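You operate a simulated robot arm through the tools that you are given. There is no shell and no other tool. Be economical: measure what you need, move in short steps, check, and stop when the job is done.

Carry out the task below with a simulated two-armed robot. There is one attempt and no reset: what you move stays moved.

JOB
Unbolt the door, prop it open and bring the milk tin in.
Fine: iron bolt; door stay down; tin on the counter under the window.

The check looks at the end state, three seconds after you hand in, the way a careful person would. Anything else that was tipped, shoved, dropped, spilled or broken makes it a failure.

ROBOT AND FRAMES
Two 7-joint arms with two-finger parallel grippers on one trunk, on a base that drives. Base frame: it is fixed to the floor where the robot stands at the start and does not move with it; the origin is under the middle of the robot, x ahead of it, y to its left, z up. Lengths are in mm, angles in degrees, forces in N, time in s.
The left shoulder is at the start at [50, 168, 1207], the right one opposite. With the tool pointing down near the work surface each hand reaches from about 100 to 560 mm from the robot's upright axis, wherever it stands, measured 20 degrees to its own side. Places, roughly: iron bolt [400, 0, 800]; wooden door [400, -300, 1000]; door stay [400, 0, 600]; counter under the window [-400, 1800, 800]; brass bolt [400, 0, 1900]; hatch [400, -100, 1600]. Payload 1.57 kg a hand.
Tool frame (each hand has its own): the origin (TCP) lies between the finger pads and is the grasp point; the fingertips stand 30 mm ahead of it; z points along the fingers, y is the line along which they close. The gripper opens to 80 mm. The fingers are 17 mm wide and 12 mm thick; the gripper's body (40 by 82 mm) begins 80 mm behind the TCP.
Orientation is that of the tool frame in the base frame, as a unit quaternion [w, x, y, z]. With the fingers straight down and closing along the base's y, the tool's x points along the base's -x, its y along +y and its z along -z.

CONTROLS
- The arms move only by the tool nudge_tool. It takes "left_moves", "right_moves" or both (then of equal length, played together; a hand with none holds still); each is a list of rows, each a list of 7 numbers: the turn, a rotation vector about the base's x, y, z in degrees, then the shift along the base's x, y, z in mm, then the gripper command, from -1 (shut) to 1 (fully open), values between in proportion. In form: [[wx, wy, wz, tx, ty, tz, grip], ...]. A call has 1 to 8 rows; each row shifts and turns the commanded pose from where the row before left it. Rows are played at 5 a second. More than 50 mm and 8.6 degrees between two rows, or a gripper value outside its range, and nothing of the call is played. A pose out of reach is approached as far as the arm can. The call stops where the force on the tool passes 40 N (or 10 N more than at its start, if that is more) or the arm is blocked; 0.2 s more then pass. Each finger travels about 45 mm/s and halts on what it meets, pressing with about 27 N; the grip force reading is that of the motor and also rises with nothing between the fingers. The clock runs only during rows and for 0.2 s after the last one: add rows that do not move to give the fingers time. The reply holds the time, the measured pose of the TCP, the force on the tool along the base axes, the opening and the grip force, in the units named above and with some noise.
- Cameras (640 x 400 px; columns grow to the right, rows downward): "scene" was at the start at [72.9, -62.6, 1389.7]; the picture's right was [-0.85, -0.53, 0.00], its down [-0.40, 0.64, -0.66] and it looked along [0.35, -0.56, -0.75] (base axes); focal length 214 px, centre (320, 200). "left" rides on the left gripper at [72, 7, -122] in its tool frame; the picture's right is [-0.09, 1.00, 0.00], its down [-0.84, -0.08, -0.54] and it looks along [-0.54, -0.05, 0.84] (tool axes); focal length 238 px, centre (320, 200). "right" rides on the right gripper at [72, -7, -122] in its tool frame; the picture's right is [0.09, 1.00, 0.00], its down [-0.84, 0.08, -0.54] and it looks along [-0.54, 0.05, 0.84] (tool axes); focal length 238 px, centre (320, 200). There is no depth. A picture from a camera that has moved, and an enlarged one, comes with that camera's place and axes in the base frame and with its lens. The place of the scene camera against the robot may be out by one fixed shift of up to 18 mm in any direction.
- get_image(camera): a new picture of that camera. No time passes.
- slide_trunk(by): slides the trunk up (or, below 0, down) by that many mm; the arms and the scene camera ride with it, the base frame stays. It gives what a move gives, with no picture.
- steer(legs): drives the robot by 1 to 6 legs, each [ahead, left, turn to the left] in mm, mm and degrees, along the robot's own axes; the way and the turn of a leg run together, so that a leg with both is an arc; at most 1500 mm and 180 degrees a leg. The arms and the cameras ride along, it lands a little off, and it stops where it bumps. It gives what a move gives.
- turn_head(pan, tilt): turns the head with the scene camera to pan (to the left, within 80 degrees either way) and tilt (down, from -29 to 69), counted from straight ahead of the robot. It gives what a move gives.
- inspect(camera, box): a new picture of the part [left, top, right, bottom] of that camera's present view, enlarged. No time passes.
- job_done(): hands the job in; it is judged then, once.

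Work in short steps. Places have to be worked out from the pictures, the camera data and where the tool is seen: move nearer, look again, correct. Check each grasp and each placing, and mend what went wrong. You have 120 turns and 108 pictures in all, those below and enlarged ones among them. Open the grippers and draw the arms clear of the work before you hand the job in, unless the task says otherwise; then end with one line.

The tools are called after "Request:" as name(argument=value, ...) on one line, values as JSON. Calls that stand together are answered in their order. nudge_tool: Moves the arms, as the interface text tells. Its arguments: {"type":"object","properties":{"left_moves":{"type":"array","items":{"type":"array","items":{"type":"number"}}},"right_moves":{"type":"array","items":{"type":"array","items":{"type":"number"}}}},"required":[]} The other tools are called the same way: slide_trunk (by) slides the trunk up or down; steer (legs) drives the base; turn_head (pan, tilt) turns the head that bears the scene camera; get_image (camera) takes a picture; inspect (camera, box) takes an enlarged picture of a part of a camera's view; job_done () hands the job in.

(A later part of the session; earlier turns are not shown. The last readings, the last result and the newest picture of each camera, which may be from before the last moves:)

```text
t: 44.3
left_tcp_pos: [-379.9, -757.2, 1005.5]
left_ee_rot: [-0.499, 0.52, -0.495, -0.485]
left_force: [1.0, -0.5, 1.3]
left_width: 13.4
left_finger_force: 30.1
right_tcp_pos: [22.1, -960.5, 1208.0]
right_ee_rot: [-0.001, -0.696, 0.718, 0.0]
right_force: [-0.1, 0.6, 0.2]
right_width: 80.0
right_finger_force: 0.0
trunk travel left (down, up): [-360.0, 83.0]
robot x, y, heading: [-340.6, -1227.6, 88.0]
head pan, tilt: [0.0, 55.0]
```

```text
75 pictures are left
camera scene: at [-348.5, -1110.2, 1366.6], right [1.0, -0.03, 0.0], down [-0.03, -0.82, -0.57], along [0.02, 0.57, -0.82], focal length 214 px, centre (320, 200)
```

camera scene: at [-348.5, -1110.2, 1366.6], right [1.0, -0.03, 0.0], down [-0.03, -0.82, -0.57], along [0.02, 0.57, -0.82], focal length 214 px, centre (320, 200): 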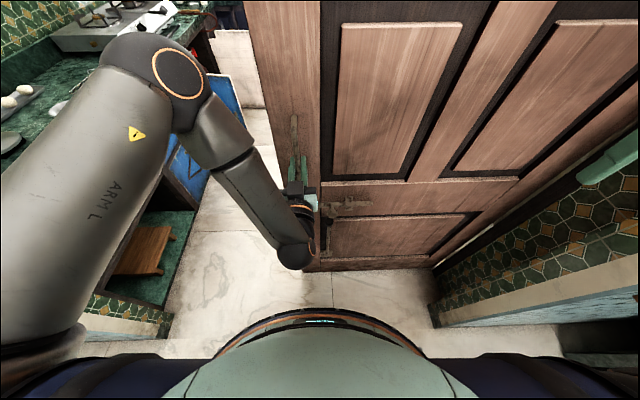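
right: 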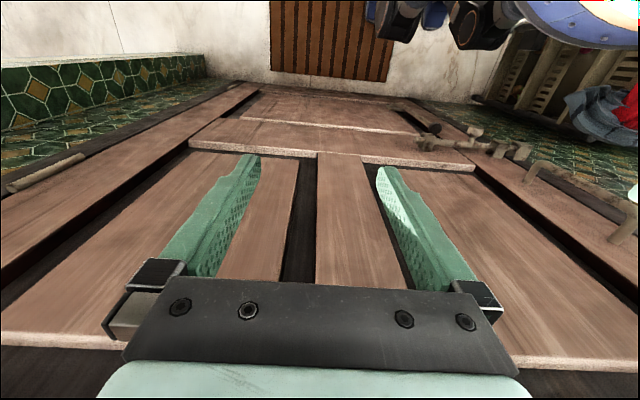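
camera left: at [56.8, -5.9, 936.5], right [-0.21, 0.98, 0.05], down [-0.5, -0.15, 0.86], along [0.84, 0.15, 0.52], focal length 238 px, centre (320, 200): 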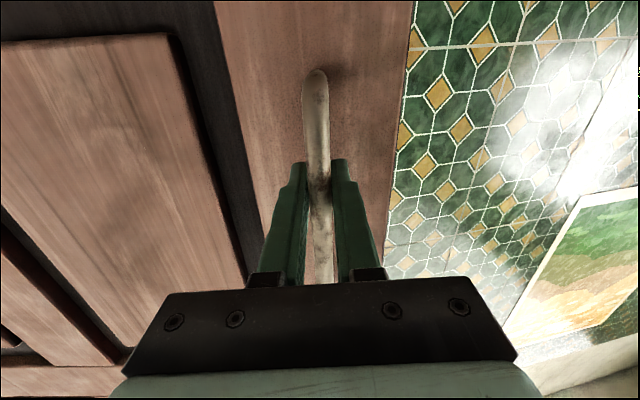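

The door stands at about 92°. I'll let go of the handle, back the hand off, and see whether the door stays put.

Request:
nudge_tool(left_moves=[[0, 0, 0, 0, 0, 0, 1], [0, 0, 0, 0, 0, 0, 1], [0, 0, 0, 0, 0, 0, 1], [0, 0, 0, 0, 0, 0, 1], [0, 0, 0, 0, -20, 0, 1], [0, 0, 0, 0, -40, 0, 1], [0, 0, 0, 0, -30, 0, 1]])

Request:
get_image(camera="left")

Request:
get_image(camera="scene")

```text
t: 45.9
left_tcp_pos: [-382.2, -825.5, 1013.5]
left_ee_rot: [-0.498, 0.521, -0.495, -0.485]
left_force: [-0.3, -0.8, 0.6]
left_width: 80.1
left_finger_force: 0.1
left hand out of reach, approached as far as the arm can: row 7
right_tcp_pos: [22.1, -959.9, 1209.2]
right_ee_rot: [-0.001, -0.696, 0.718, 0.001]
right_force: [-0.4, -0.2, 0.3]
right_width: 80.1
right_finger_force: 0.1
trunk travel left (down, up): [-360.0, 83.0]
robot x, y, heading: [-347.2, -1226.0, 88.1]
head pan, tilt: [0.0, 55.0]
```

```text
74 pictures are left
camera left: at [-384.0, -949.8, 944.6], right [-1.0, -0.01, 0.05], down [0.05, -0.51, 0.86], along [0.02, 0.86, 0.51], focal length 238 px, centre (320, 200)
```

left: 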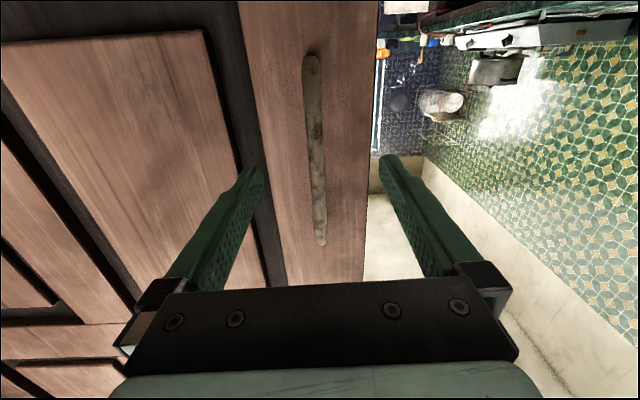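

```text
73 pictures are left
camera scene: at [-349.4, -1109.8, 1366.5], right [1.0, -0.03, 0.0], down [-0.03, -0.82, -0.57], along [0.02, 0.57, -0.82], focal length 214 px, centre (320, 200)
```

scene: 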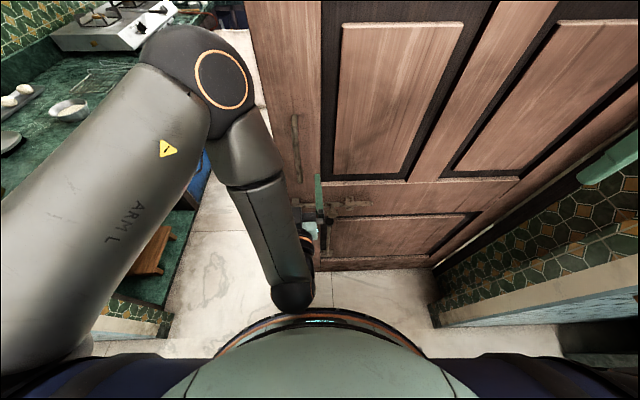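

The door stays where it is. I'll lower the trunk so the left hand comes level with the stay's tip and look at it.

Request:
slide_trunk(by=-340)

Request:
get_image(camera="left")

Request:
get_image(camera="scene")

```text
t: 49.2
left_tcp_pos: [-380.8, -824.7, 673.3]
left_ee_rot: [-0.498, 0.52, -0.495, -0.485]
left_force: [0.0, -0.5, -0.4]
left_width: 79.9
left_finger_force: 0.0
right_tcp_pos: [22.3, -960.5, 868.4]
right_ee_rot: [-0.001, -0.696, 0.718, 0.001]
right_force: [0.7, -0.1, -0.6]
right_width: 80.2
right_finger_force: 0.1
trunk travel left (down, up): [-20.0, 423.0]
robot x, y, heading: [-348.0, -1224.9, 88.0]
head pan, tilt: [0.0, 55.0]
```

```text
72 pictures are left
camera left: at [-383.4, -949.8, 604.7], right [-1.0, -0.01, 0.05], down [0.05, -0.51, 0.86], along [0.02, 0.86, 0.51], focal length 238 px, centre (320, 200)
```

left: 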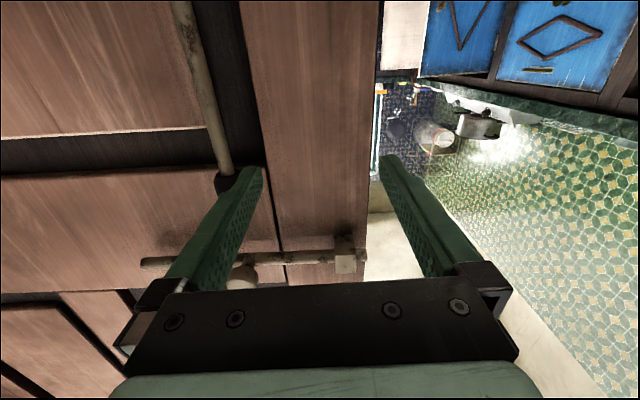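

```text
71 pictures are left
camera scene: at [-348.8, -1110.1, 1026.6], right [1.0, -0.03, 0.0], down [-0.03, -0.82, -0.57], along [0.02, 0.57, -0.82], focal length 214 px, centre (320, 200)
```

scene: 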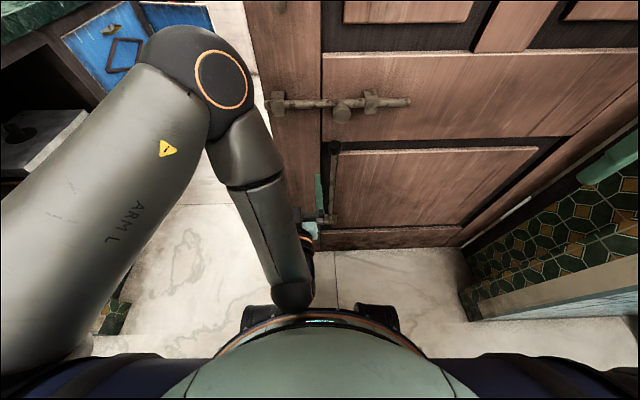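

The stay is a rod with a dark tip at the top. I'll enlarge it in both views to see how it hinges.

Request:
inspect(camera="scene", box=[280, 80, 440, 250])

Request:
inspect(camera="left", box=[120, 0, 320, 210])

```text
2.35 times, centred on (360, 165) of scene
camera zoom: at [-348.8, -1110.1, 1026.6], right [1.0, -0.03, 0.0], down [-0.03, -0.82, -0.57], along [0.02, 0.57, -0.82], focal length 505 px, centre (226, 282)
```

zoom: 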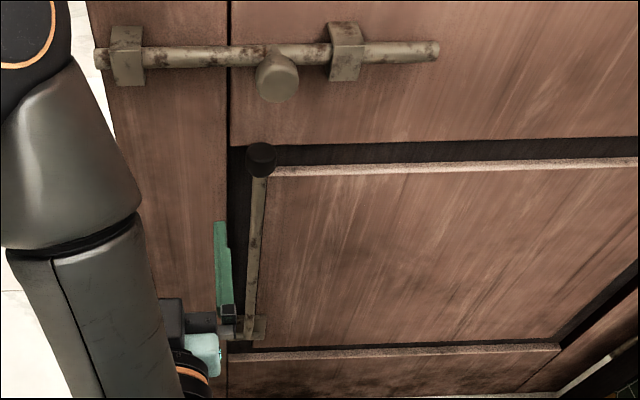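

```text
1.90 times, centred on (220, 105) of left
camera zoom: at [-383.4, -949.8, 604.7], right [-1.0, -0.01, 0.05], down [0.05, -0.51, 0.86], along [0.02, 0.86, 0.51], focal length 454 px, centre (510, 381)
```

zoom: 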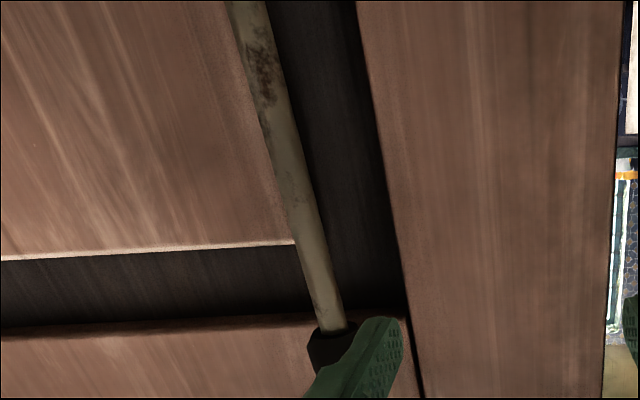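

The bracket lies along the door, so the rod folds outward and down. Its tip is near [-298, -742, 685] and its pivot near z 310. I'll line the left hand up with the rod just below the tip.

Request:
nudge_tool(left_moves=[[0, 0, 0, 28, 0, -8, 1], [0, 0, 0, 28, 0, -8, 1], [0, 0, 0, 26, 0, -6, 1], [0, 0, 0, 0, 0, 0, 1]])

Request:
get_image(camera="left")

Request:
inspect(camera="scene", box=[280, 80, 440, 250])

```text
t: 50.2
left_tcp_pos: [-301.1, -811.6, 656.7]
left_ee_rot: [-0.497, 0.522, -0.496, -0.484]
left_force: [-0.7, -0.5, 0.3]
left_width: 80.1
left_finger_force: 0.2
left hand out of reach, approached as far as the arm can: row 1, 2, 3
right_tcp_pos: [22.5, -960.9, 867.5]
right_ee_rot: [-0.002, -0.696, 0.718, 0.0]
right_force: [1.1, -0.2, -0.1]
right_width: 80.0
right_finger_force: 0.1
trunk travel left (down, up): [-20.0, 423.0]
robot x, y, heading: [-339.9, -1227.4, 88.2]
head pan, tilt: [0.0, 55.0]
```

```text
68 pictures are left
camera left: at [-302.5, -937.4, 586.5], right [-1.0, -0.01, 0.05], down [0.05, -0.51, 0.86], along [0.02, 0.86, 0.51], focal length 238 px, centre (320, 200)
```

left: 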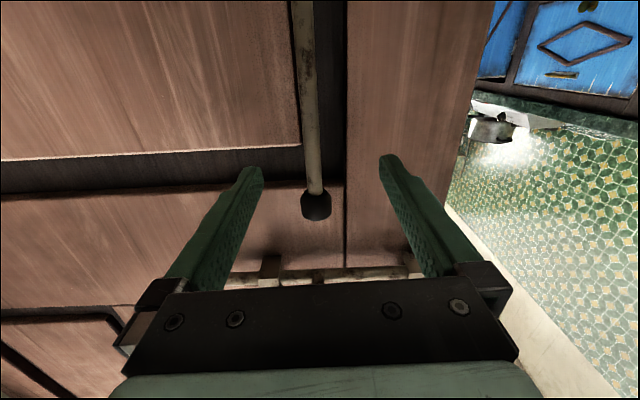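

```text
2.35 times, centred on (360, 165) of scene
camera zoom: at [-348.8, -1110.1, 1026.5], right [1.0, -0.03, 0.0], down [-0.03, -0.82, -0.57], along [0.02, 0.57, -0.82], focal length 505 px, centre (226, 282)
```

zoom: 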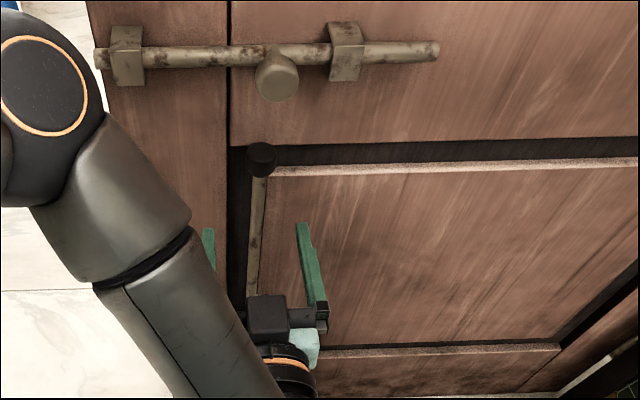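

The rod is nearly centred, with the tip at about z 705. I'll raise 17 mm, shift 7 mm, move in to y≈-757 and close.

Request:
nudge_tool(left_moves=[[0, 0, 0, 6, 0, 17, 1], [0, 0, 0, 0, 20, 0, 1], [0, 0, 0, 0, 20, 0, 1], [0, 0, 0, 0, 14, 0, 1]])

Request:
get_image(camera="left")

```text
t: 51.2
left_tcp_pos: [-295.7, -758.6, 669.3]
left_ee_rot: [-0.498, 0.521, -0.495, -0.486]
left_force: [-0.1, 0.4, 0.0]
left_width: 80.0
left_finger_force: 0.0
right_tcp_pos: [22.0, -962.0, 868.8]
right_ee_rot: [-0.001, -0.696, 0.718, 0.001]
right_force: [-0.4, -0.5, 0.0]
right_width: 80.1
right_finger_force: 0.1
trunk travel left (down, up): [-20.0, 423.0]
robot x, y, heading: [-344.7, -1226.1, 88.2]
head pan, tilt: [0.0, 55.0]
```

```text
66 pictures are left
camera left: at [-297.3, -882.8, 602.3], right [-1.0, -0.01, 0.05], down [0.05, -0.51, 0.86], along [0.02, 0.86, 0.51], focal length 238 px, centre (320, 200)
```

left: 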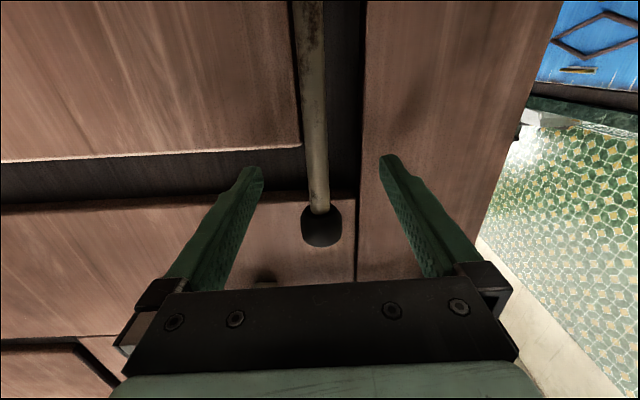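

The tip triangulates to y≈-736, z≈712. I'll go 8 mm deeper and close on the rod.

Request:
nudge_tool(left_moves=[[0, 0, 0, -1, 5, 0, 1], [0, 0, 0, 0, 4, 0, 1], [0, 0, 0, 0, 0, 0, -1], [0, 0, 0, 0, 0, 0, -1], [0, 0, 0, 0, 0, 0, -1], [0, 0, 0, 0, 0, 0, -1], [0, 0, 0, 0, 0, 0, -1]])

Request:
get_image(camera="left")

```text
t: 52.8
left_tcp_pos: [-294.5, -751.1, 670.6]
left_ee_rot: [-0.499, 0.52, -0.496, -0.484]
left_force: [9.0, 0.9, 1.3]
left_width: 14.4
left_finger_force: 23.4
right_tcp_pos: [22.9, -962.0, 868.9]
right_ee_rot: [-0.003, -0.696, 0.718, 0.0]
right_force: [0.1, 0.2, 0.4]
right_width: 80.1
right_finger_force: 0.1
trunk travel left (down, up): [-20.0, 423.0]
robot x, y, heading: [-342.5, -1224.1, 88.1]
head pan, tilt: [0.0, 55.0]
```

```text
65 pictures are left
camera left: at [-296.9, -874.8, 602.9], right [-1.0, -0.01, 0.05], down [0.05, -0.51, 0.86], along [0.02, 0.86, 0.51], focal length 238 px, centre (320, 200)
```

left: 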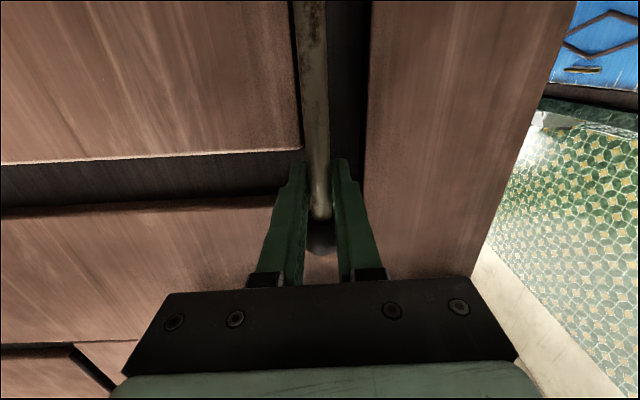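

The rod is gripped at 14.4 mm. I'll draw it outward by backing the base 60 mm.

Request:
steer(legs=[[-60, 0, 0]])

Request:
nudge_tool(left_moves=[[0, 0, 0, 0, 0, -4, -1]])

Request:
inspect(camera="scene", box=[240, 80, 440, 280])

```text
t: 53.8
left_tcp_pos: [-292.6, -809.6, 669.8]
left_ee_rot: [-0.501, 0.519, -0.5, -0.48]
left_force: [36.2, 4.9, -10.2]
left_width: 14.2
left_finger_force: 30.1
right_tcp_pos: [21.9, -1020.0, 867.1]
right_ee_rot: [-0.002, -0.696, 0.718, 0.0]
right_force: [0.0, -0.4, -0.5]
right_width: 79.9
right_finger_force: 0.0
trunk travel left (down, up): [-20.0, 423.0]
robot x, y, heading: [-343.4, -1284.9, 88.2]
head pan, tilt: [0.0, 55.0]
```

```text
t: 54.2
left_tcp_pos: [-292.1, -809.3, 670.2]
left_ee_rot: [-0.504, 0.517, -0.497, -0.481]
left_force: [4.4, 1.1, 7.8]
left_width: 14.0
left_finger_force: 30.5
right_tcp_pos: [21.6, -1021.4, 868.0]
right_ee_rot: [-0.001, -0.696, 0.718, -0.001]
right_force: [0.5, -0.5, 0.2]
right_width: 80.1
right_finger_force: 0.0
trunk travel left (down, up): [-20.0, 423.0]
robot x, y, heading: [-343.5, -1284.3, 88.4]
head pan, tilt: [0.0, 55.0]
```

```text
2.00 times, centred on (340, 180) of scene
camera zoom: at [-350.1, -1170.3, 1026.9], right [1.0, -0.03, 0.0], down [-0.03, -0.82, -0.57], along [0.02, 0.57, -0.82], focal length 429 px, centre (280, 240)
```

zoom: 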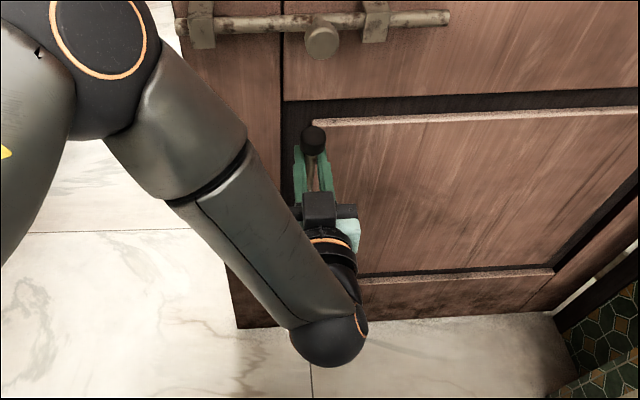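

I need to know whether the rod swung out or the door moved instead, so I'll look from the hand camera.

Request:
get_image(camera="left")

```text
63 pictures are left
camera left: at [-296.2, -934.6, 600.4], right [-1.0, 0.01, 0.05], down [0.04, -0.52, 0.85], along [0.03, 0.86, 0.52], focal length 238 px, centre (320, 200)
```

left: 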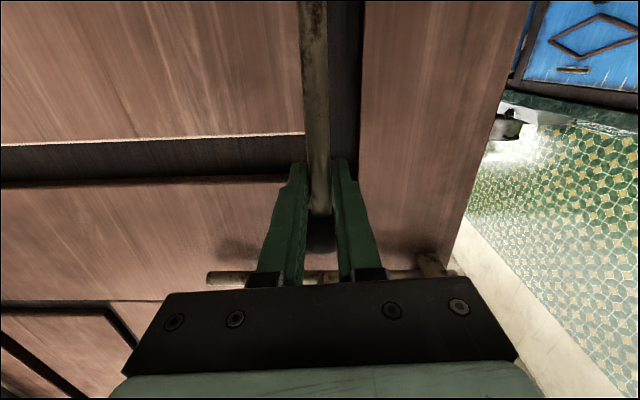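

The rod is swinging out, since the door's details have receded behind it. I'll keep backing and lowering in steps.

Request:
steer(legs=[[-40, 0, 0]])

Request:
nudge_tool(left_moves=[[0, 0, 0, 0, 0, -8, -1], [0, 0, 0, 0, 0, -8, -1]])

Request:
steer(legs=[[-40, 0, 0]])

Request:
nudge_tool(left_moves=[[0, 5, 0, 0, 0, -9, -1], [0, 0, 0, 0, 0, -9, -1]])

Request:
get_image(camera="left")

Request:
get_image(camera="scene")

```text
t: 55.1
left_tcp_pos: [-290.5, -850.6, 663.5]
left_ee_rot: [-0.502, 0.519, -0.504, -0.475]
left_force: [29.4, 4.7, -13.9]
left_width: 14.4
left_finger_force: 31.0
right_tcp_pos: [21.8, -1061.4, 867.0]
right_ee_rot: [-0.002, -0.696, 0.718, 0.0]
right_force: [-1.0, 0.1, -0.2]
right_width: 79.7
right_finger_force: 0.1
trunk travel left (down, up): [-20.0, 423.0]
robot x, y, heading: [-346.8, -1324.0, 88.2]
head pan, tilt: [0.0, 55.0]
```

```text
t: 55.7
left_tcp_pos: [-296.6, -852.2, 647.6]
left_ee_rot: [-0.499, 0.52, -0.502, -0.477]
left_force: [-10.2, 2.8, 1.8]
left_width: 14.1
left_finger_force: 30.6
right_tcp_pos: [19.4, -1062.5, 868.2]
right_ee_rot: [-0.002, -0.696, 0.718, 0.001]
right_force: [0.3, -0.3, 0.0]
right_width: 80.1
right_finger_force: 0.1
trunk travel left (down, up): [-20.0, 423.0]
robot x, y, heading: [-346.8, -1324.9, 88.5]
head pan, tilt: [0.0, 55.0]
```

```text
t: 56.5
left_tcp_pos: [-287.9, -892.7, 649.1]
left_ee_rot: [-0.505, 0.517, -0.505, -0.471]
left_force: [29.7, 6.9, -7.2]
left_width: 15.0
left_finger_force: 30.8
right_tcp_pos: [19.7, -1100.8, 868.0]
right_ee_rot: [-0.002, -0.695, 0.719, 0.0]
right_force: [-0.2, 1.0, 0.6]
right_width: 79.9
right_finger_force: 0.0
trunk travel left (down, up): [-20.0, 423.0]
robot x, y, heading: [-349.9, -1359.4, 87.9]
head pan, tilt: [0.0, 55.0]
```

```text
t: 57.1
left_tcp_pos: [-294.1, -893.2, 633.3]
left_ee_rot: [0.48, -0.497, 0.524, 0.497]
left_force: [-22.3, -2.6, 8.1]
left_width: 14.1
left_finger_force: 30.1
right_tcp_pos: [18.1, -1102.1, 868.7]
right_ee_rot: [-0.001, -0.695, 0.719, 0.0]
right_force: [-1.1, 0.3, 0.9]
right_width: 79.9
right_finger_force: 0.0
trunk travel left (down, up): [-20.0, 423.0]
robot x, y, heading: [-346.6, -1366.9, 87.9]
head pan, tilt: [0.0, 55.0]
```

```text
62 pictures are left
camera left: at [-304.2, -1017.4, 565.5], right [-0.99, 0.02, 0.13], down [0.11, -0.51, 0.86], along [0.08, 0.86, 0.5], focal length 238 px, centre (320, 200)
```

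left: 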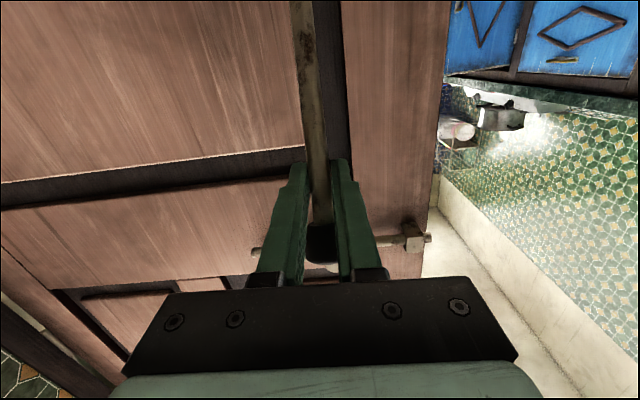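

```text
61 pictures are left
camera scene: at [-353.7, -1250.3, 1026.5], right [1.0, -0.03, 0.0], down [-0.03, -0.82, -0.57], along [0.02, 0.57, -0.82], focal length 214 px, centre (320, 200)
```

scene: 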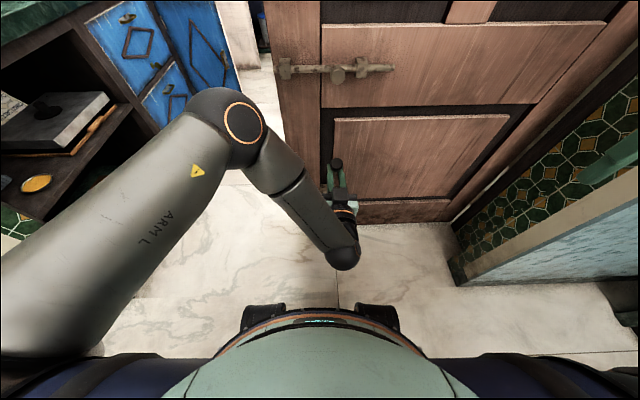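

The rod is out about 28°. My last small turn rolled the wrist, because pitch is now about base x. I'll undo that and continue, adding a little rightward drive to follow the rod's plane.

Request:
nudge_tool(left_moves=[[0, -5, 0, 4, 0, -6, -1], [0, 0, 0, 0, 0, -6, -1]])

Request:
steer(legs=[[-35, -2.5, 0]])

Request:
nudge_tool(left_moves=[[-6, 0, 0, 0, 0, -10, -1], [-6, 0, 0, 0, 0, -12, -1]])

Request:
steer(legs=[[-40, -3, 0]])

Request:
nudge_tool(left_moves=[[-6, 0, 0, 0, 0, -14, -1], [-6, 0, 0, 0, 0, -14, -1], [-6, 0, 0, 0, 0, -10, -1]])

Request:
get_image(camera="scene")

```text
t: 57.5
left_tcp_pos: [-294.4, -890.3, 629.8]
left_ee_rot: [-0.495, 0.511, -0.505, -0.489]
left_force: [-2.5, 1.6, 1.5]
left_width: 13.7
left_finger_force: 30.3
right_tcp_pos: [19.2, -1102.4, 867.0]
right_ee_rot: [-0.002, -0.696, 0.718, 0.0]
right_force: [1.0, 0.0, -0.1]
right_width: 80.1
right_finger_force: 0.1
trunk travel left (down, up): [-20.0, 423.0]
robot x, y, heading: [-348.7, -1365.0, 88.2]
head pan, tilt: [0.0, 55.0]
stopped in row 1 (left hand): the force on the tool passed its limit (the readings are from after the stop); the commanded pose is now the measured one
```

```text
t: 58.4
left_tcp_pos: [-287.8, -926.7, 627.5]
left_ee_rot: [-0.496, 0.511, -0.51, -0.483]
left_force: [27.4, 9.9, -12.7]
left_width: 14.5
left_finger_force: 30.6
right_tcp_pos: [21.2, -1135.9, 867.7]
right_ee_rot: [-0.002, -0.695, 0.719, 0.0]
right_force: [-0.4, 0.3, -0.1]
right_width: 80.2
right_finger_force: 0.0
trunk travel left (down, up): [-20.0, 423.0]
robot x, y, heading: [-344.6, -1398.0, 88.1]
head pan, tilt: [0.0, 55.0]
```

```text
t: 59.0
left_tcp_pos: [-292.5, -924.9, 606.2]
left_ee_rot: [-0.438, 0.562, -0.554, -0.432]
left_force: [-18.5, -2.1, 5.1]
left_width: 13.8
left_finger_force: 30.5
right_tcp_pos: [18.1, -1134.7, 868.2]
right_ee_rot: [-0.001, -0.695, 0.719, 0.0]
right_force: [0.0, 0.1, -0.2]
right_width: 79.9
right_finger_force: 0.0
trunk travel left (down, up): [-20.0, 423.0]
robot x, y, heading: [-345.9, -1397.3, 88.0]
head pan, tilt: [0.0, 55.0]
```

```text
t: 59.9
left_tcp_pos: [-283.9, -968.1, 604.2]
left_ee_rot: [0.441, -0.559, 0.56, 0.423]
left_force: [27.5, 12.1, -13.8]
left_width: 15.3
left_finger_force: 30.4
right_tcp_pos: [23.6, -1175.0, 866.7]
right_ee_rot: [-0.003, -0.695, 0.719, 0.0]
right_force: [0.3, 0.1, -0.4]
right_width: 80.3
right_finger_force: 0.0
trunk travel left (down, up): [-20.0, 423.0]
robot x, y, heading: [-342.1, -1437.6, 87.8]
head pan, tilt: [0.0, 55.0]
```

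```text
t: 60.7
left_tcp_pos: [-290.8, -966.3, 570.1]
left_ee_rot: [-0.346, 0.624, -0.614, -0.337]
left_force: [-33.7, -10.4, 11.4]
left_width: 13.9
left_finger_force: 30.4
right_tcp_pos: [20.5, -1177.5, 869.7]
right_ee_rot: [0.0, -0.696, 0.718, 0.0]
right_force: [-0.3, 0.6, 1.3]
right_width: 79.9
right_finger_force: 0.1
trunk travel left (down, up): [-20.0, 423.0]
robot x, y, heading: [-347.5, -1438.5, 88.2]
head pan, tilt: [0.0, 55.0]
```

```text
60 pictures are left
camera scene: at [-350.8, -1325.8, 1026.9], right [1.0, -0.03, 0.0], down [-0.03, -0.82, -0.57], along [0.02, 0.57, -0.82], focal length 214 px, centre (320, 200)
```

scene: 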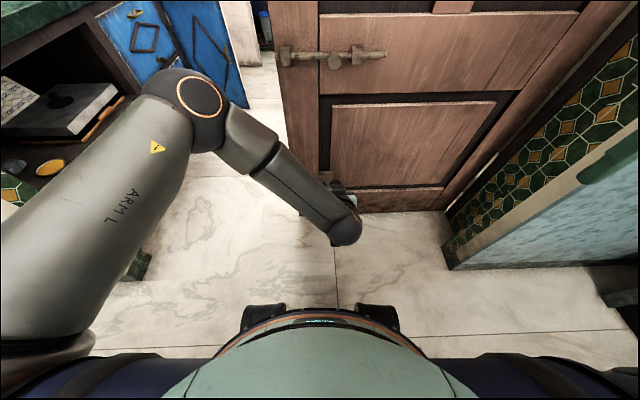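

The rod is at about 43°. The arm alone can now follow the arc, so I'll continue down along a circle about the pivot, pitching with the rod.

Request:
nudge_tool(left_moves=[[-3.5, 0, 0, -4, -15, -15.5, -1], [-3.5, 0, 0, 0, -14.5, -16, -1], [-3.5, 0, 0, 0, -13.5, -17, -1], [-3.5, 0, 0, 0, -12.5, -18, -1], [-3.5, 0, 0, 0, -11, -18.7, -1], [-3.5, 0, 0, 0, -10, -19.3, -1]])

Request:
get_image(camera="scene")

```text
t: 62.1
left_tcp_pos: [-285.7, -1045.2, 461.2]
left_ee_rot: [-0.229, 0.676, -0.668, -0.212]
left_force: [0.5, -0.7, 0.2]
left_width: 0.0
left_finger_force: 21.2
right_tcp_pos: [21.9, -1175.6, 867.7]
right_ee_rot: [-0.001, -0.696, 0.718, -0.001]
right_force: [0.1, -0.2, 0.7]
right_width: 80.0
right_finger_force: 0.0
trunk travel left (down, up): [-20.0, 423.0]
robot x, y, heading: [-344.6, -1438.9, 87.9]
head pan, tilt: [0.0, 55.0]
```

```text
59 pictures are left
camera scene: at [-349.2, -1324.6, 1026.5], right [1.0, -0.03, 0.0], down [-0.03, -0.82, -0.57], along [0.02, 0.57, -0.82], focal length 214 px, centre (320, 200)
```

scene: 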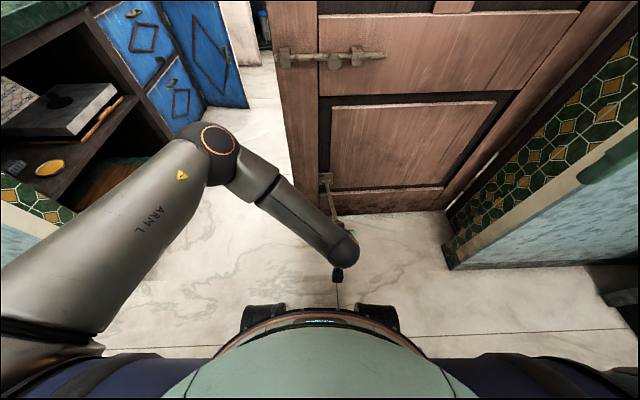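

The rod slipped from the fingers and its tip now shows lower down. I'll enlarge it and look from the hand.

Request:
inspect(camera="scene", box=[260, 140, 420, 300])

Request:
get_image(camera="left")

```text
2.50 times, centred on (340, 220) of scene
camera zoom: at [-349.2, -1324.6, 1026.5], right [1.0, -0.03, 0.0], down [-0.03, -0.82, -0.57], along [0.02, 0.57, -0.82], focal length 536 px, centre (270, 150)
```

zoom: 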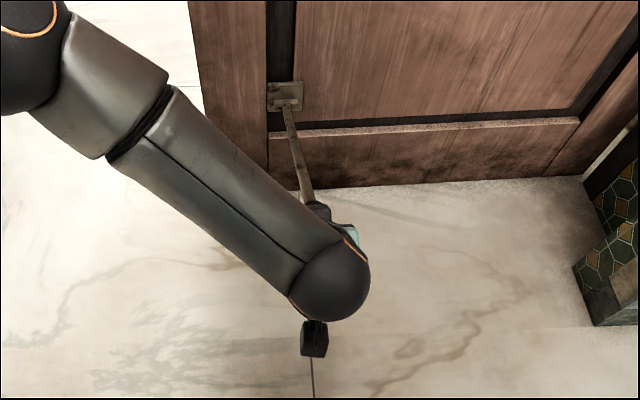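

```text
57 pictures are left
camera left: at [-293.4, -1175.8, 517.3], right [-1.0, 0.07, 0.03], down [0.05, 0.35, 0.93], along [0.06, 0.93, -0.36], focal length 238 px, centre (320, 200)
```

left: 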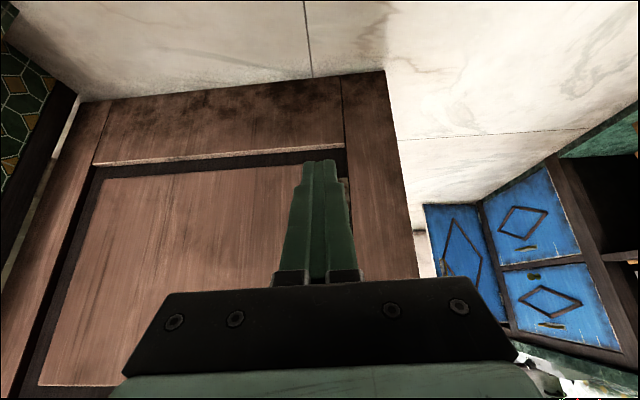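

The stay holds by friction at about 20° below level, with its tip near [-275, -1095, 205]. I'll point the closed fingers straight down over the rod at y≈-1000, ready to push it down.

Request:
nudge_tool(left_moves=[[-8, 0, 0, 0, 10, 0, -1], [-8, 0, 0, 0, 10, 0, -1], [-8, 0, 0, 0, 10, -10, -1], [-8, 0, 0, 0, 10, -20, -1], [0, 0, 0, 0, 0, -30, -1], [0, 0, 0, 0, 0, -30, -1]])

Request:
get_image(camera="left")

Request:
get_image(camera="scene")

```text
t: 63.5
left_tcp_pos: [-288.9, -1003.5, 374.2]
left_ee_rot: [-0.036, 0.712, -0.701, -0.02]
left_force: [-0.2, 0.0, -0.6]
left_width: 0.0
left_finger_force: 21.4
right_tcp_pos: [23.1, -1175.8, 867.9]
right_ee_rot: [-0.002, -0.695, 0.719, 0.0]
right_force: [-0.4, -0.6, 0.2]
right_width: 80.2
right_finger_force: 0.2
trunk travel left (down, up): [-20.0, 423.0]
robot x, y, heading: [-342.6, -1437.6, 87.9]
head pan, tilt: [0.0, 55.0]
```

```text
56 pictures are left
camera left: at [-296.0, -1086.5, 489.5], right [-1.0, 0.08, -0.02], down [0.05, 0.79, 0.61], along [0.06, 0.6, -0.8], focal length 238 px, centre (320, 200)
```

left: 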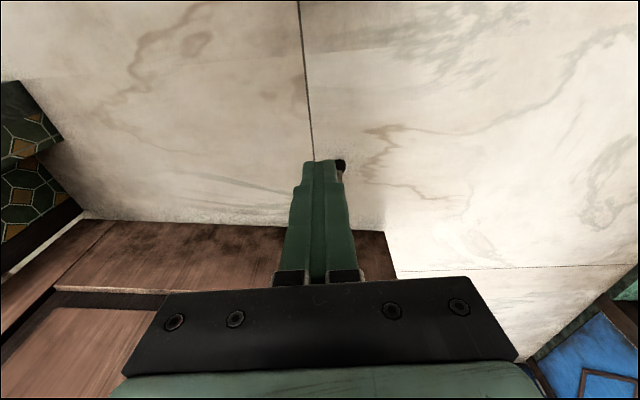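

```text
55 pictures are left
camera scene: at [-349.1, -1324.6, 1026.6], right [1.0, -0.03, 0.0], down [-0.03, -0.82, -0.57], along [0.02, 0.57, -0.82], focal length 214 px, centre (320, 200)
```

scene: 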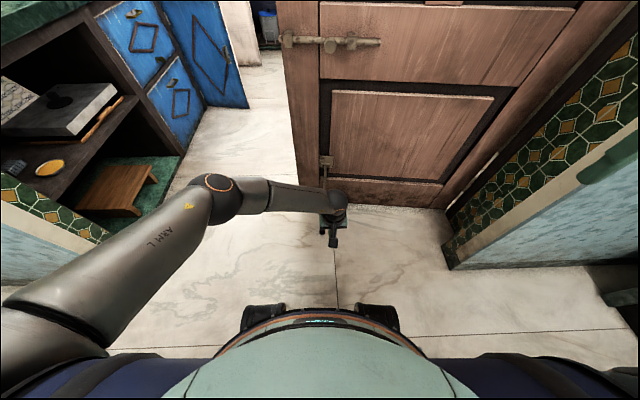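

The tip is lower now, so the stay is sinking slowly or has landed. I'll enlarge it.

Request:
inspect(camera="scene", box=[270, 20, 430, 270])

Request:
inspect(camera="left", box=[260, 120, 420, 290])

```text
1.60 times, centred on (350, 145) of scene
camera zoom: at [-349.1, -1324.6, 1026.6], right [1.0, -0.03, 0.0], down [-0.03, -0.82, -0.57], along [0.02, 0.57, -0.82], focal length 343 px, centre (272, 288)
```

zoom: 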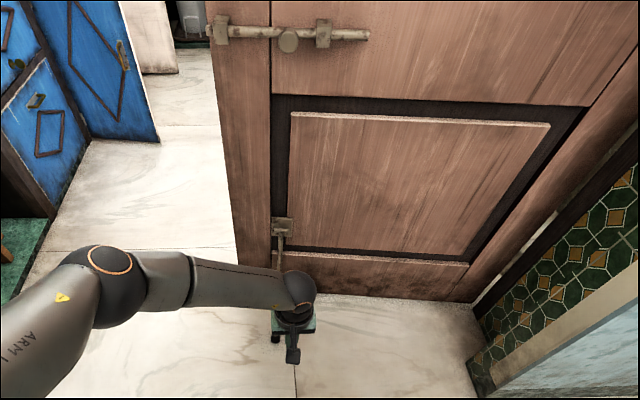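

```text
2.35 times, centred on (340, 205) of left
camera zoom: at [-296.0, -1086.5, 489.5], right [-1.0, 0.08, -0.02], down [0.05, 0.79, 0.61], along [0.06, 0.6, -0.8], focal length 561 px, centre (273, 188)
```

zoom: 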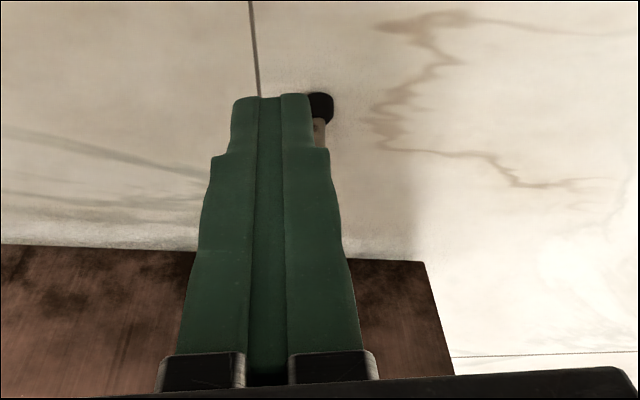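

Part of what I took for the tip is the gripper's own camera. I'll lift the hand out of the way for a clear view of the stay.

Request:
nudge_tool(left_moves=[[0, 0, 0, -20, -20, 30, -1], [0, 0, 0, -35, -20, 30, -1], [0, 0, 0, -40, -20, 30, -1], [0, 0, 0, -40, 0, 30, -1], [0, 0, 0, -40, 0, 20, -1], [0, 0, 0, -40, 0, 20, -1]])

Request:
inspect(camera="scene", box=[270, 20, 430, 270])

Request:
get_image(camera="left")

```text
refused: row 2 steps farther than a row can; nothing moved
```

```text
1.60 times, centred on (350, 145) of scene
camera zoom: at [-349.1, -1324.6, 1026.6], right [1.0, -0.03, 0.0], down [-0.03, -0.82, -0.57], along [0.02, 0.57, -0.82], focal length 343 px, centre (272, 288)
```

zoom: 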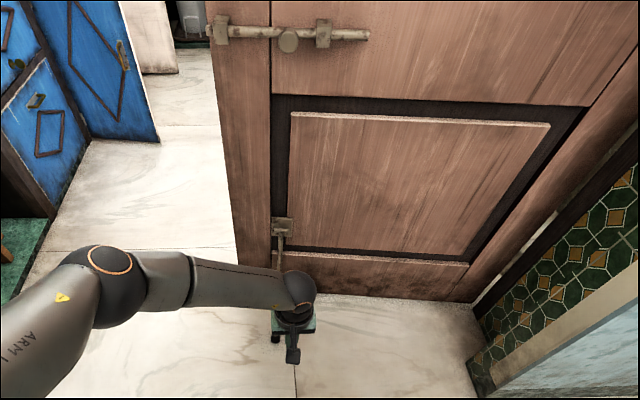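

```text
51 pictures are left
camera left: at [-296.0, -1086.5, 489.5], right [-1.0, 0.08, -0.02], down [0.05, 0.79, 0.61], along [0.06, 0.6, -0.8], focal length 238 px, centre (320, 200)
```

left: 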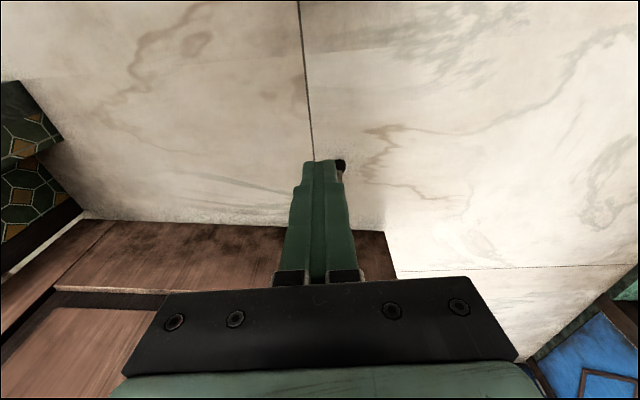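

One row was too long. I'll repeat the move with shorter rows and look again.

Request:
nudge_tool(left_moves=[[0, 0, 0, -15, -15, 30, -1], [0, 0, 0, -25, -15, 30, -1], [0, 0, 0, -30, -15, 30, -1], [0, 0, 0, -35, 0, 30, -1], [0, 0, 0, -40, 0, 20, -1], [0, 0, 0, -40, 0, 20, -1]])

Request:
inspect(camera="scene", box=[270, 20, 430, 270])

```text
t: 64.9
left_tcp_pos: [-473.2, -1051.2, 534.6]
left_ee_rot: [-0.035, 0.711, -0.702, -0.02]
left_force: [0.5, -0.1, -1.0]
left_width: 0.1
left_finger_force: 21.2
right_tcp_pos: [22.1, -1175.1, 868.4]
right_ee_rot: [-0.001, -0.695, 0.719, -0.001]
right_force: [0.1, -1.1, 0.6]
right_width: 80.1
right_finger_force: 0.1
trunk travel left (down, up): [-20.0, 423.0]
robot x, y, heading: [-344.1, -1440.8, 87.9]
head pan, tilt: [0.0, 55.0]
```

```text
1.60 times, centred on (350, 145) of scene
camera zoom: at [-349.1, -1324.6, 1026.5], right [1.0, -0.03, 0.0], down [-0.03, -0.82, -0.57], along [0.02, 0.57, -0.82], focal length 343 px, centre (272, 288)
```

zoom: 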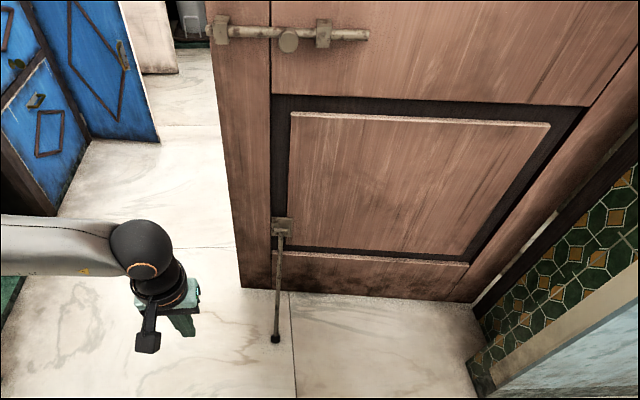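

The stay is down with its tip on the floor near [-322, -824], and the door is at about 85°. Before driving around the door's edge I'll look to both sides.

Request:
turn_head(pan=70, tilt=35)

Request:
get_image(camera="scene")

```text
t: 66.3
left_tcp_pos: [-472.6, -1050.7, 533.9]
left_ee_rot: [-0.035, 0.712, -0.701, -0.019]
left_force: [0.6, 0.2, -0.1]
left_width: 0.1
left_finger_force: 21.2
right_tcp_pos: [22.8, -1176.6, 867.9]
right_ee_rot: [-0.002, -0.695, 0.719, -0.001]
right_force: [0.0, 0.1, 1.4]
right_width: 79.9
right_finger_force: 0.1
trunk travel left (down, up): [-20.0, 423.0]
robot x, y, heading: [-343.8, -1443.2, 87.7]
head pan, tilt: [70.0, 35.0]
```

```text
49 pictures are left
camera scene: at [-433.2, -1363.7, 1054.8], right [0.37, 0.93, 0.0], down [0.53, -0.21, -0.82], along [-0.76, 0.31, -0.57], focal length 214 px, centre (320, 200)
```

scene: 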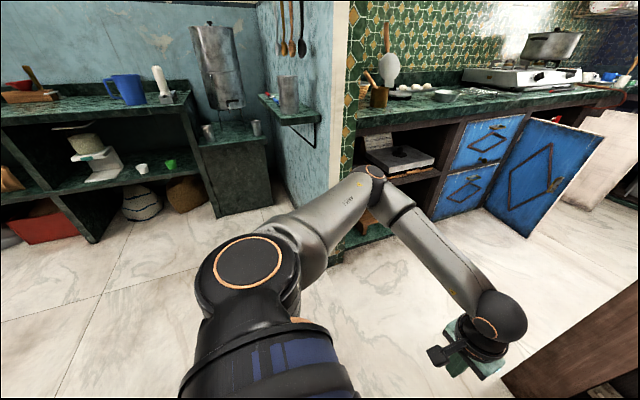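

There is a gap of roughly 730 mm between the door's edge and the counter front. I'll turn to face +x and tuck the left hand in a little, then back up and strafe through that gap.

Request:
nudge_tool(left_moves=[[0, 0, 0, 10, -35, 30, -1], [0, 0, 0, 10, -35, 30, -1], [0, 0, 0, 0, -30, 30, -1]])

Request:
steer(legs=[[0, 0, -88]])

Request:
steer(legs=[[-430, 0, 0]])

Request:
turn_head(pan=55, tilt=40)

Request:
get_image(camera="scene")

```text
t: 67.1
left_tcp_pos: [-452.5, -1150.7, 622.9]
left_ee_rot: [-0.035, 0.712, -0.701, -0.02]
left_force: [-1.0, -0.4, 0.3]
left_width: 0.0
left_finger_force: 20.9
right_tcp_pos: [21.5, -1176.9, 868.6]
right_ee_rot: [-0.001, -0.695, 0.719, -0.001]
right_force: [0.3, 0.1, -0.6]
right_width: 80.0
right_finger_force: 0.1
trunk travel left (down, up): [-20.0, 423.0]
robot x, y, heading: [-343.4, -1438.9, 87.9]
head pan, tilt: [70.0, 35.0]
```

```text
t: 71.3
left_tcp_pos: [-55.2, -1329.0, 622.5]
left_ee_rot: [0.039, -0.013, 0.999, -0.01]
left_force: [-0.1, -0.5, -0.5]
left_width: 0.1
left_finger_force: 21.8
right_tcp_pos: [-76.7, -1804.2, 867.7]
right_ee_rot: [-0.002, 0.011, 1.0, 0.002]
right_force: [-0.5, -0.2, -0.3]
right_width: 79.8
right_finger_force: 0.0
trunk travel left (down, up): [-20.0, 423.0]
robot x, y, heading: [-340.9, -1441.4, -1.1]
head pan, tilt: [70.0, 35.0]
```

```text
t: 73.9
left_tcp_pos: [-484.2, -1318.7, 623.5]
left_ee_rot: [0.038, -0.016, 0.999, -0.01]
left_force: [0.1, 0.3, -0.1]
left_width: 0.0
left_finger_force: 21.8
right_tcp_pos: [-504.8, -1793.5, 868.4]
right_ee_rot: [-0.002, 0.009, 1.0, 0.001]
right_force: [-0.2, 0.1, 0.4]
right_width: 79.9
right_finger_force: 0.0
trunk travel left (down, up): [-20.0, 423.0]
robot x, y, heading: [-771.0, -1429.1, -1.2]
head pan, tilt: [70.0, 35.0]
```

```text
t: 74.7
left_tcp_pos: [-485.1, -1318.2, 622.6]
left_ee_rot: [0.039, -0.014, 0.999, -0.01]
left_force: [0.5, -0.3, 0.9]
left_width: 0.0
left_finger_force: 20.8
right_tcp_pos: [-504.7, -1794.0, 867.7]
right_ee_rot: [-0.002, 0.009, 1.0, 0.001]
right_force: [0.5, -0.6, 0.1]
right_width: 79.8
right_finger_force: 0.1
trunk travel left (down, up): [-20.0, 423.0]
robot x, y, heading: [-777.3, -1431.7, -1.0]
head pan, tilt: [55.0, 40.0]
```

```text
48 pictures are left
camera scene: at [-692.5, -1359.4, 1047.2], right [0.81, -0.59, 0.0], down [-0.38, -0.52, -0.77], along [0.45, 0.62, -0.64], focal length 214 px, centre (320, 200)
```

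scene: 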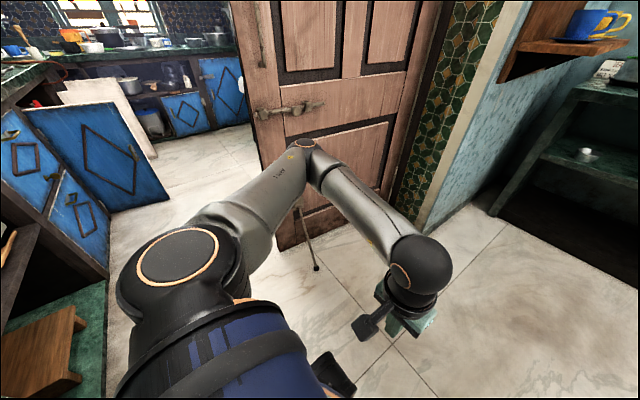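

The way is clear. I'll pull both hands in 40 mm, back up a touch and strafe left past the door's edge in two legs.

Request:
nudge_tool(left_moves=[[0, 0, 0, -20, 0, 0, -1], [0, 0, 0, -20, 0, 0, -1]], right_moves=[[0, 0, 0, -20, 0, 0, 1], [0, 0, 0, -20, 0, 0, 1]])

Request:
steer(legs=[[-25, 0, 1], [0, 500, 0]])

Request:
steer(legs=[[0, 600, 0]])

Request:
turn_head(pan=0, tilt=25)

Request:
get_image(camera="scene")

```text
t: 75.3
left_tcp_pos: [-519.8, -1319.9, 621.1]
left_ee_rot: [0.037, -0.015, 0.999, -0.01]
left_force: [-0.2, 0.0, 0.7]
left_width: 0.0
left_finger_force: 21.4
left hand out of reach, approached as far as the arm can: row 2
right_tcp_pos: [-545.0, -1794.4, 868.8]
right_ee_rot: [-0.002, 0.009, 1.0, 0.0]
right_force: [0.6, -0.5, 0.6]
right_width: 80.2
right_finger_force: 0.2
trunk travel left (down, up): [-20.0, 423.0]
robot x, y, heading: [-772.5, -1428.5, -1.0]
head pan, tilt: [55.0, 40.0]
```

```text
t: 78.6
left_tcp_pos: [-547.1, -817.6, 623.1]
left_ee_rot: [0.037, -0.025, 0.999, -0.01]
left_force: [0.1, -0.6, 0.2]
left_width: 0.1
left_finger_force: 21.2
right_tcp_pos: [-562.1, -1292.1, 867.8]
right_ee_rot: [-0.002, 0.0, 1.0, 0.001]
right_force: [0.1, 0.0, -0.5]
right_width: 80.0
right_finger_force: 0.1
trunk travel left (down, up): [-20.0, 423.0]
robot x, y, heading: [-797.8, -932.9, -0.0]
head pan, tilt: [55.0, 40.0]
```

```text
t: 82.0
left_tcp_pos: [-546.7, -218.2, 622.1]
left_ee_rot: [0.038, -0.024, 0.999, -0.009]
left_force: [0.6, 0.0, 0.1]
left_width: 0.1
left_finger_force: 21.5
right_tcp_pos: [-561.6, -689.5, 867.8]
right_ee_rot: [-0.002, -0.001, 1.0, 0.001]
right_force: [1.5, 0.1, -0.4]
right_width: 79.6
right_finger_force: 0.0
trunk travel left (down, up): [-20.0, 423.0]
robot x, y, heading: [-796.8, -326.9, -0.3]
head pan, tilt: [55.0, 40.0]
```

```text
t: 83.3
left_tcp_pos: [-546.6, -216.1, 621.3]
left_ee_rot: [0.037, -0.025, 0.999, -0.01]
left_force: [0.7, -0.2, 0.8]
left_width: 0.0
left_finger_force: 21.7
right_tcp_pos: [-561.7, -690.1, 868.1]
right_ee_rot: [-0.001, -0.001, 1.0, 0.001]
right_force: [1.0, 0.1, -0.2]
right_width: 80.3
right_finger_force: 0.0
trunk travel left (down, up): [-20.0, 423.0]
robot x, y, heading: [-796.7, -332.9, 0.3]
head pan, tilt: [0.0, 25.0]
```

```text
47 pictures are left
camera scene: at [-674.2, -327.8, 1070.5], right [0.0, -1.0, 0.0], down [-0.42, 0.0, -0.91], along [0.91, 0.0, -0.42], focal length 214 px, centre (320, 200)
```

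scene: 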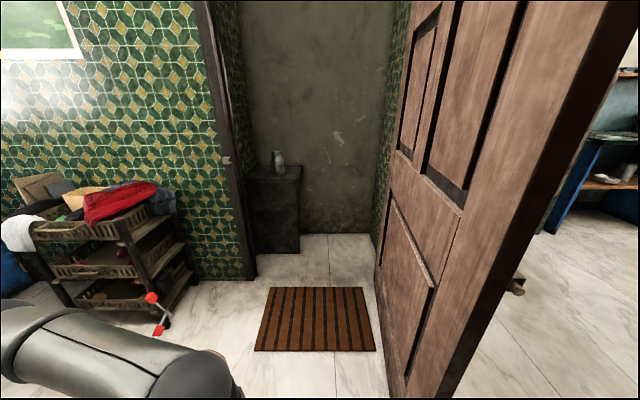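

Outside the doorway a dark stand on the left carries a metal can, which must be the milk tin. I'll enlarge it.

Request:
inspect(camera="scene", box=[225, 130, 325, 260])

```text
3.08 times, centred on (275, 195) of scene
camera zoom: at [-674.2, -327.8, 1070.5], right [0.0, -1.0, 0.0], down [-0.42, 0.0, -0.91], along [0.91, 0.0, -0.42], focal length 660 px, centre (458, 215)
```

zoom: 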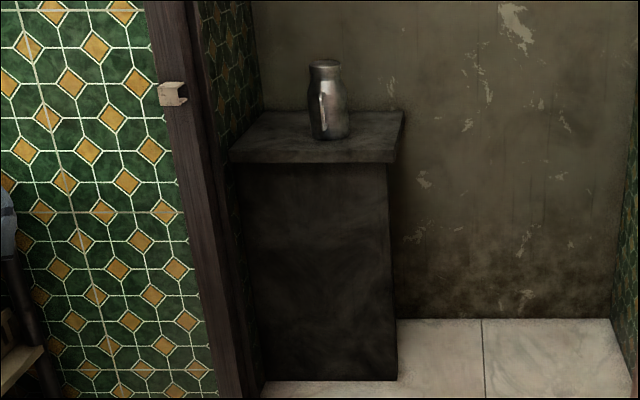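

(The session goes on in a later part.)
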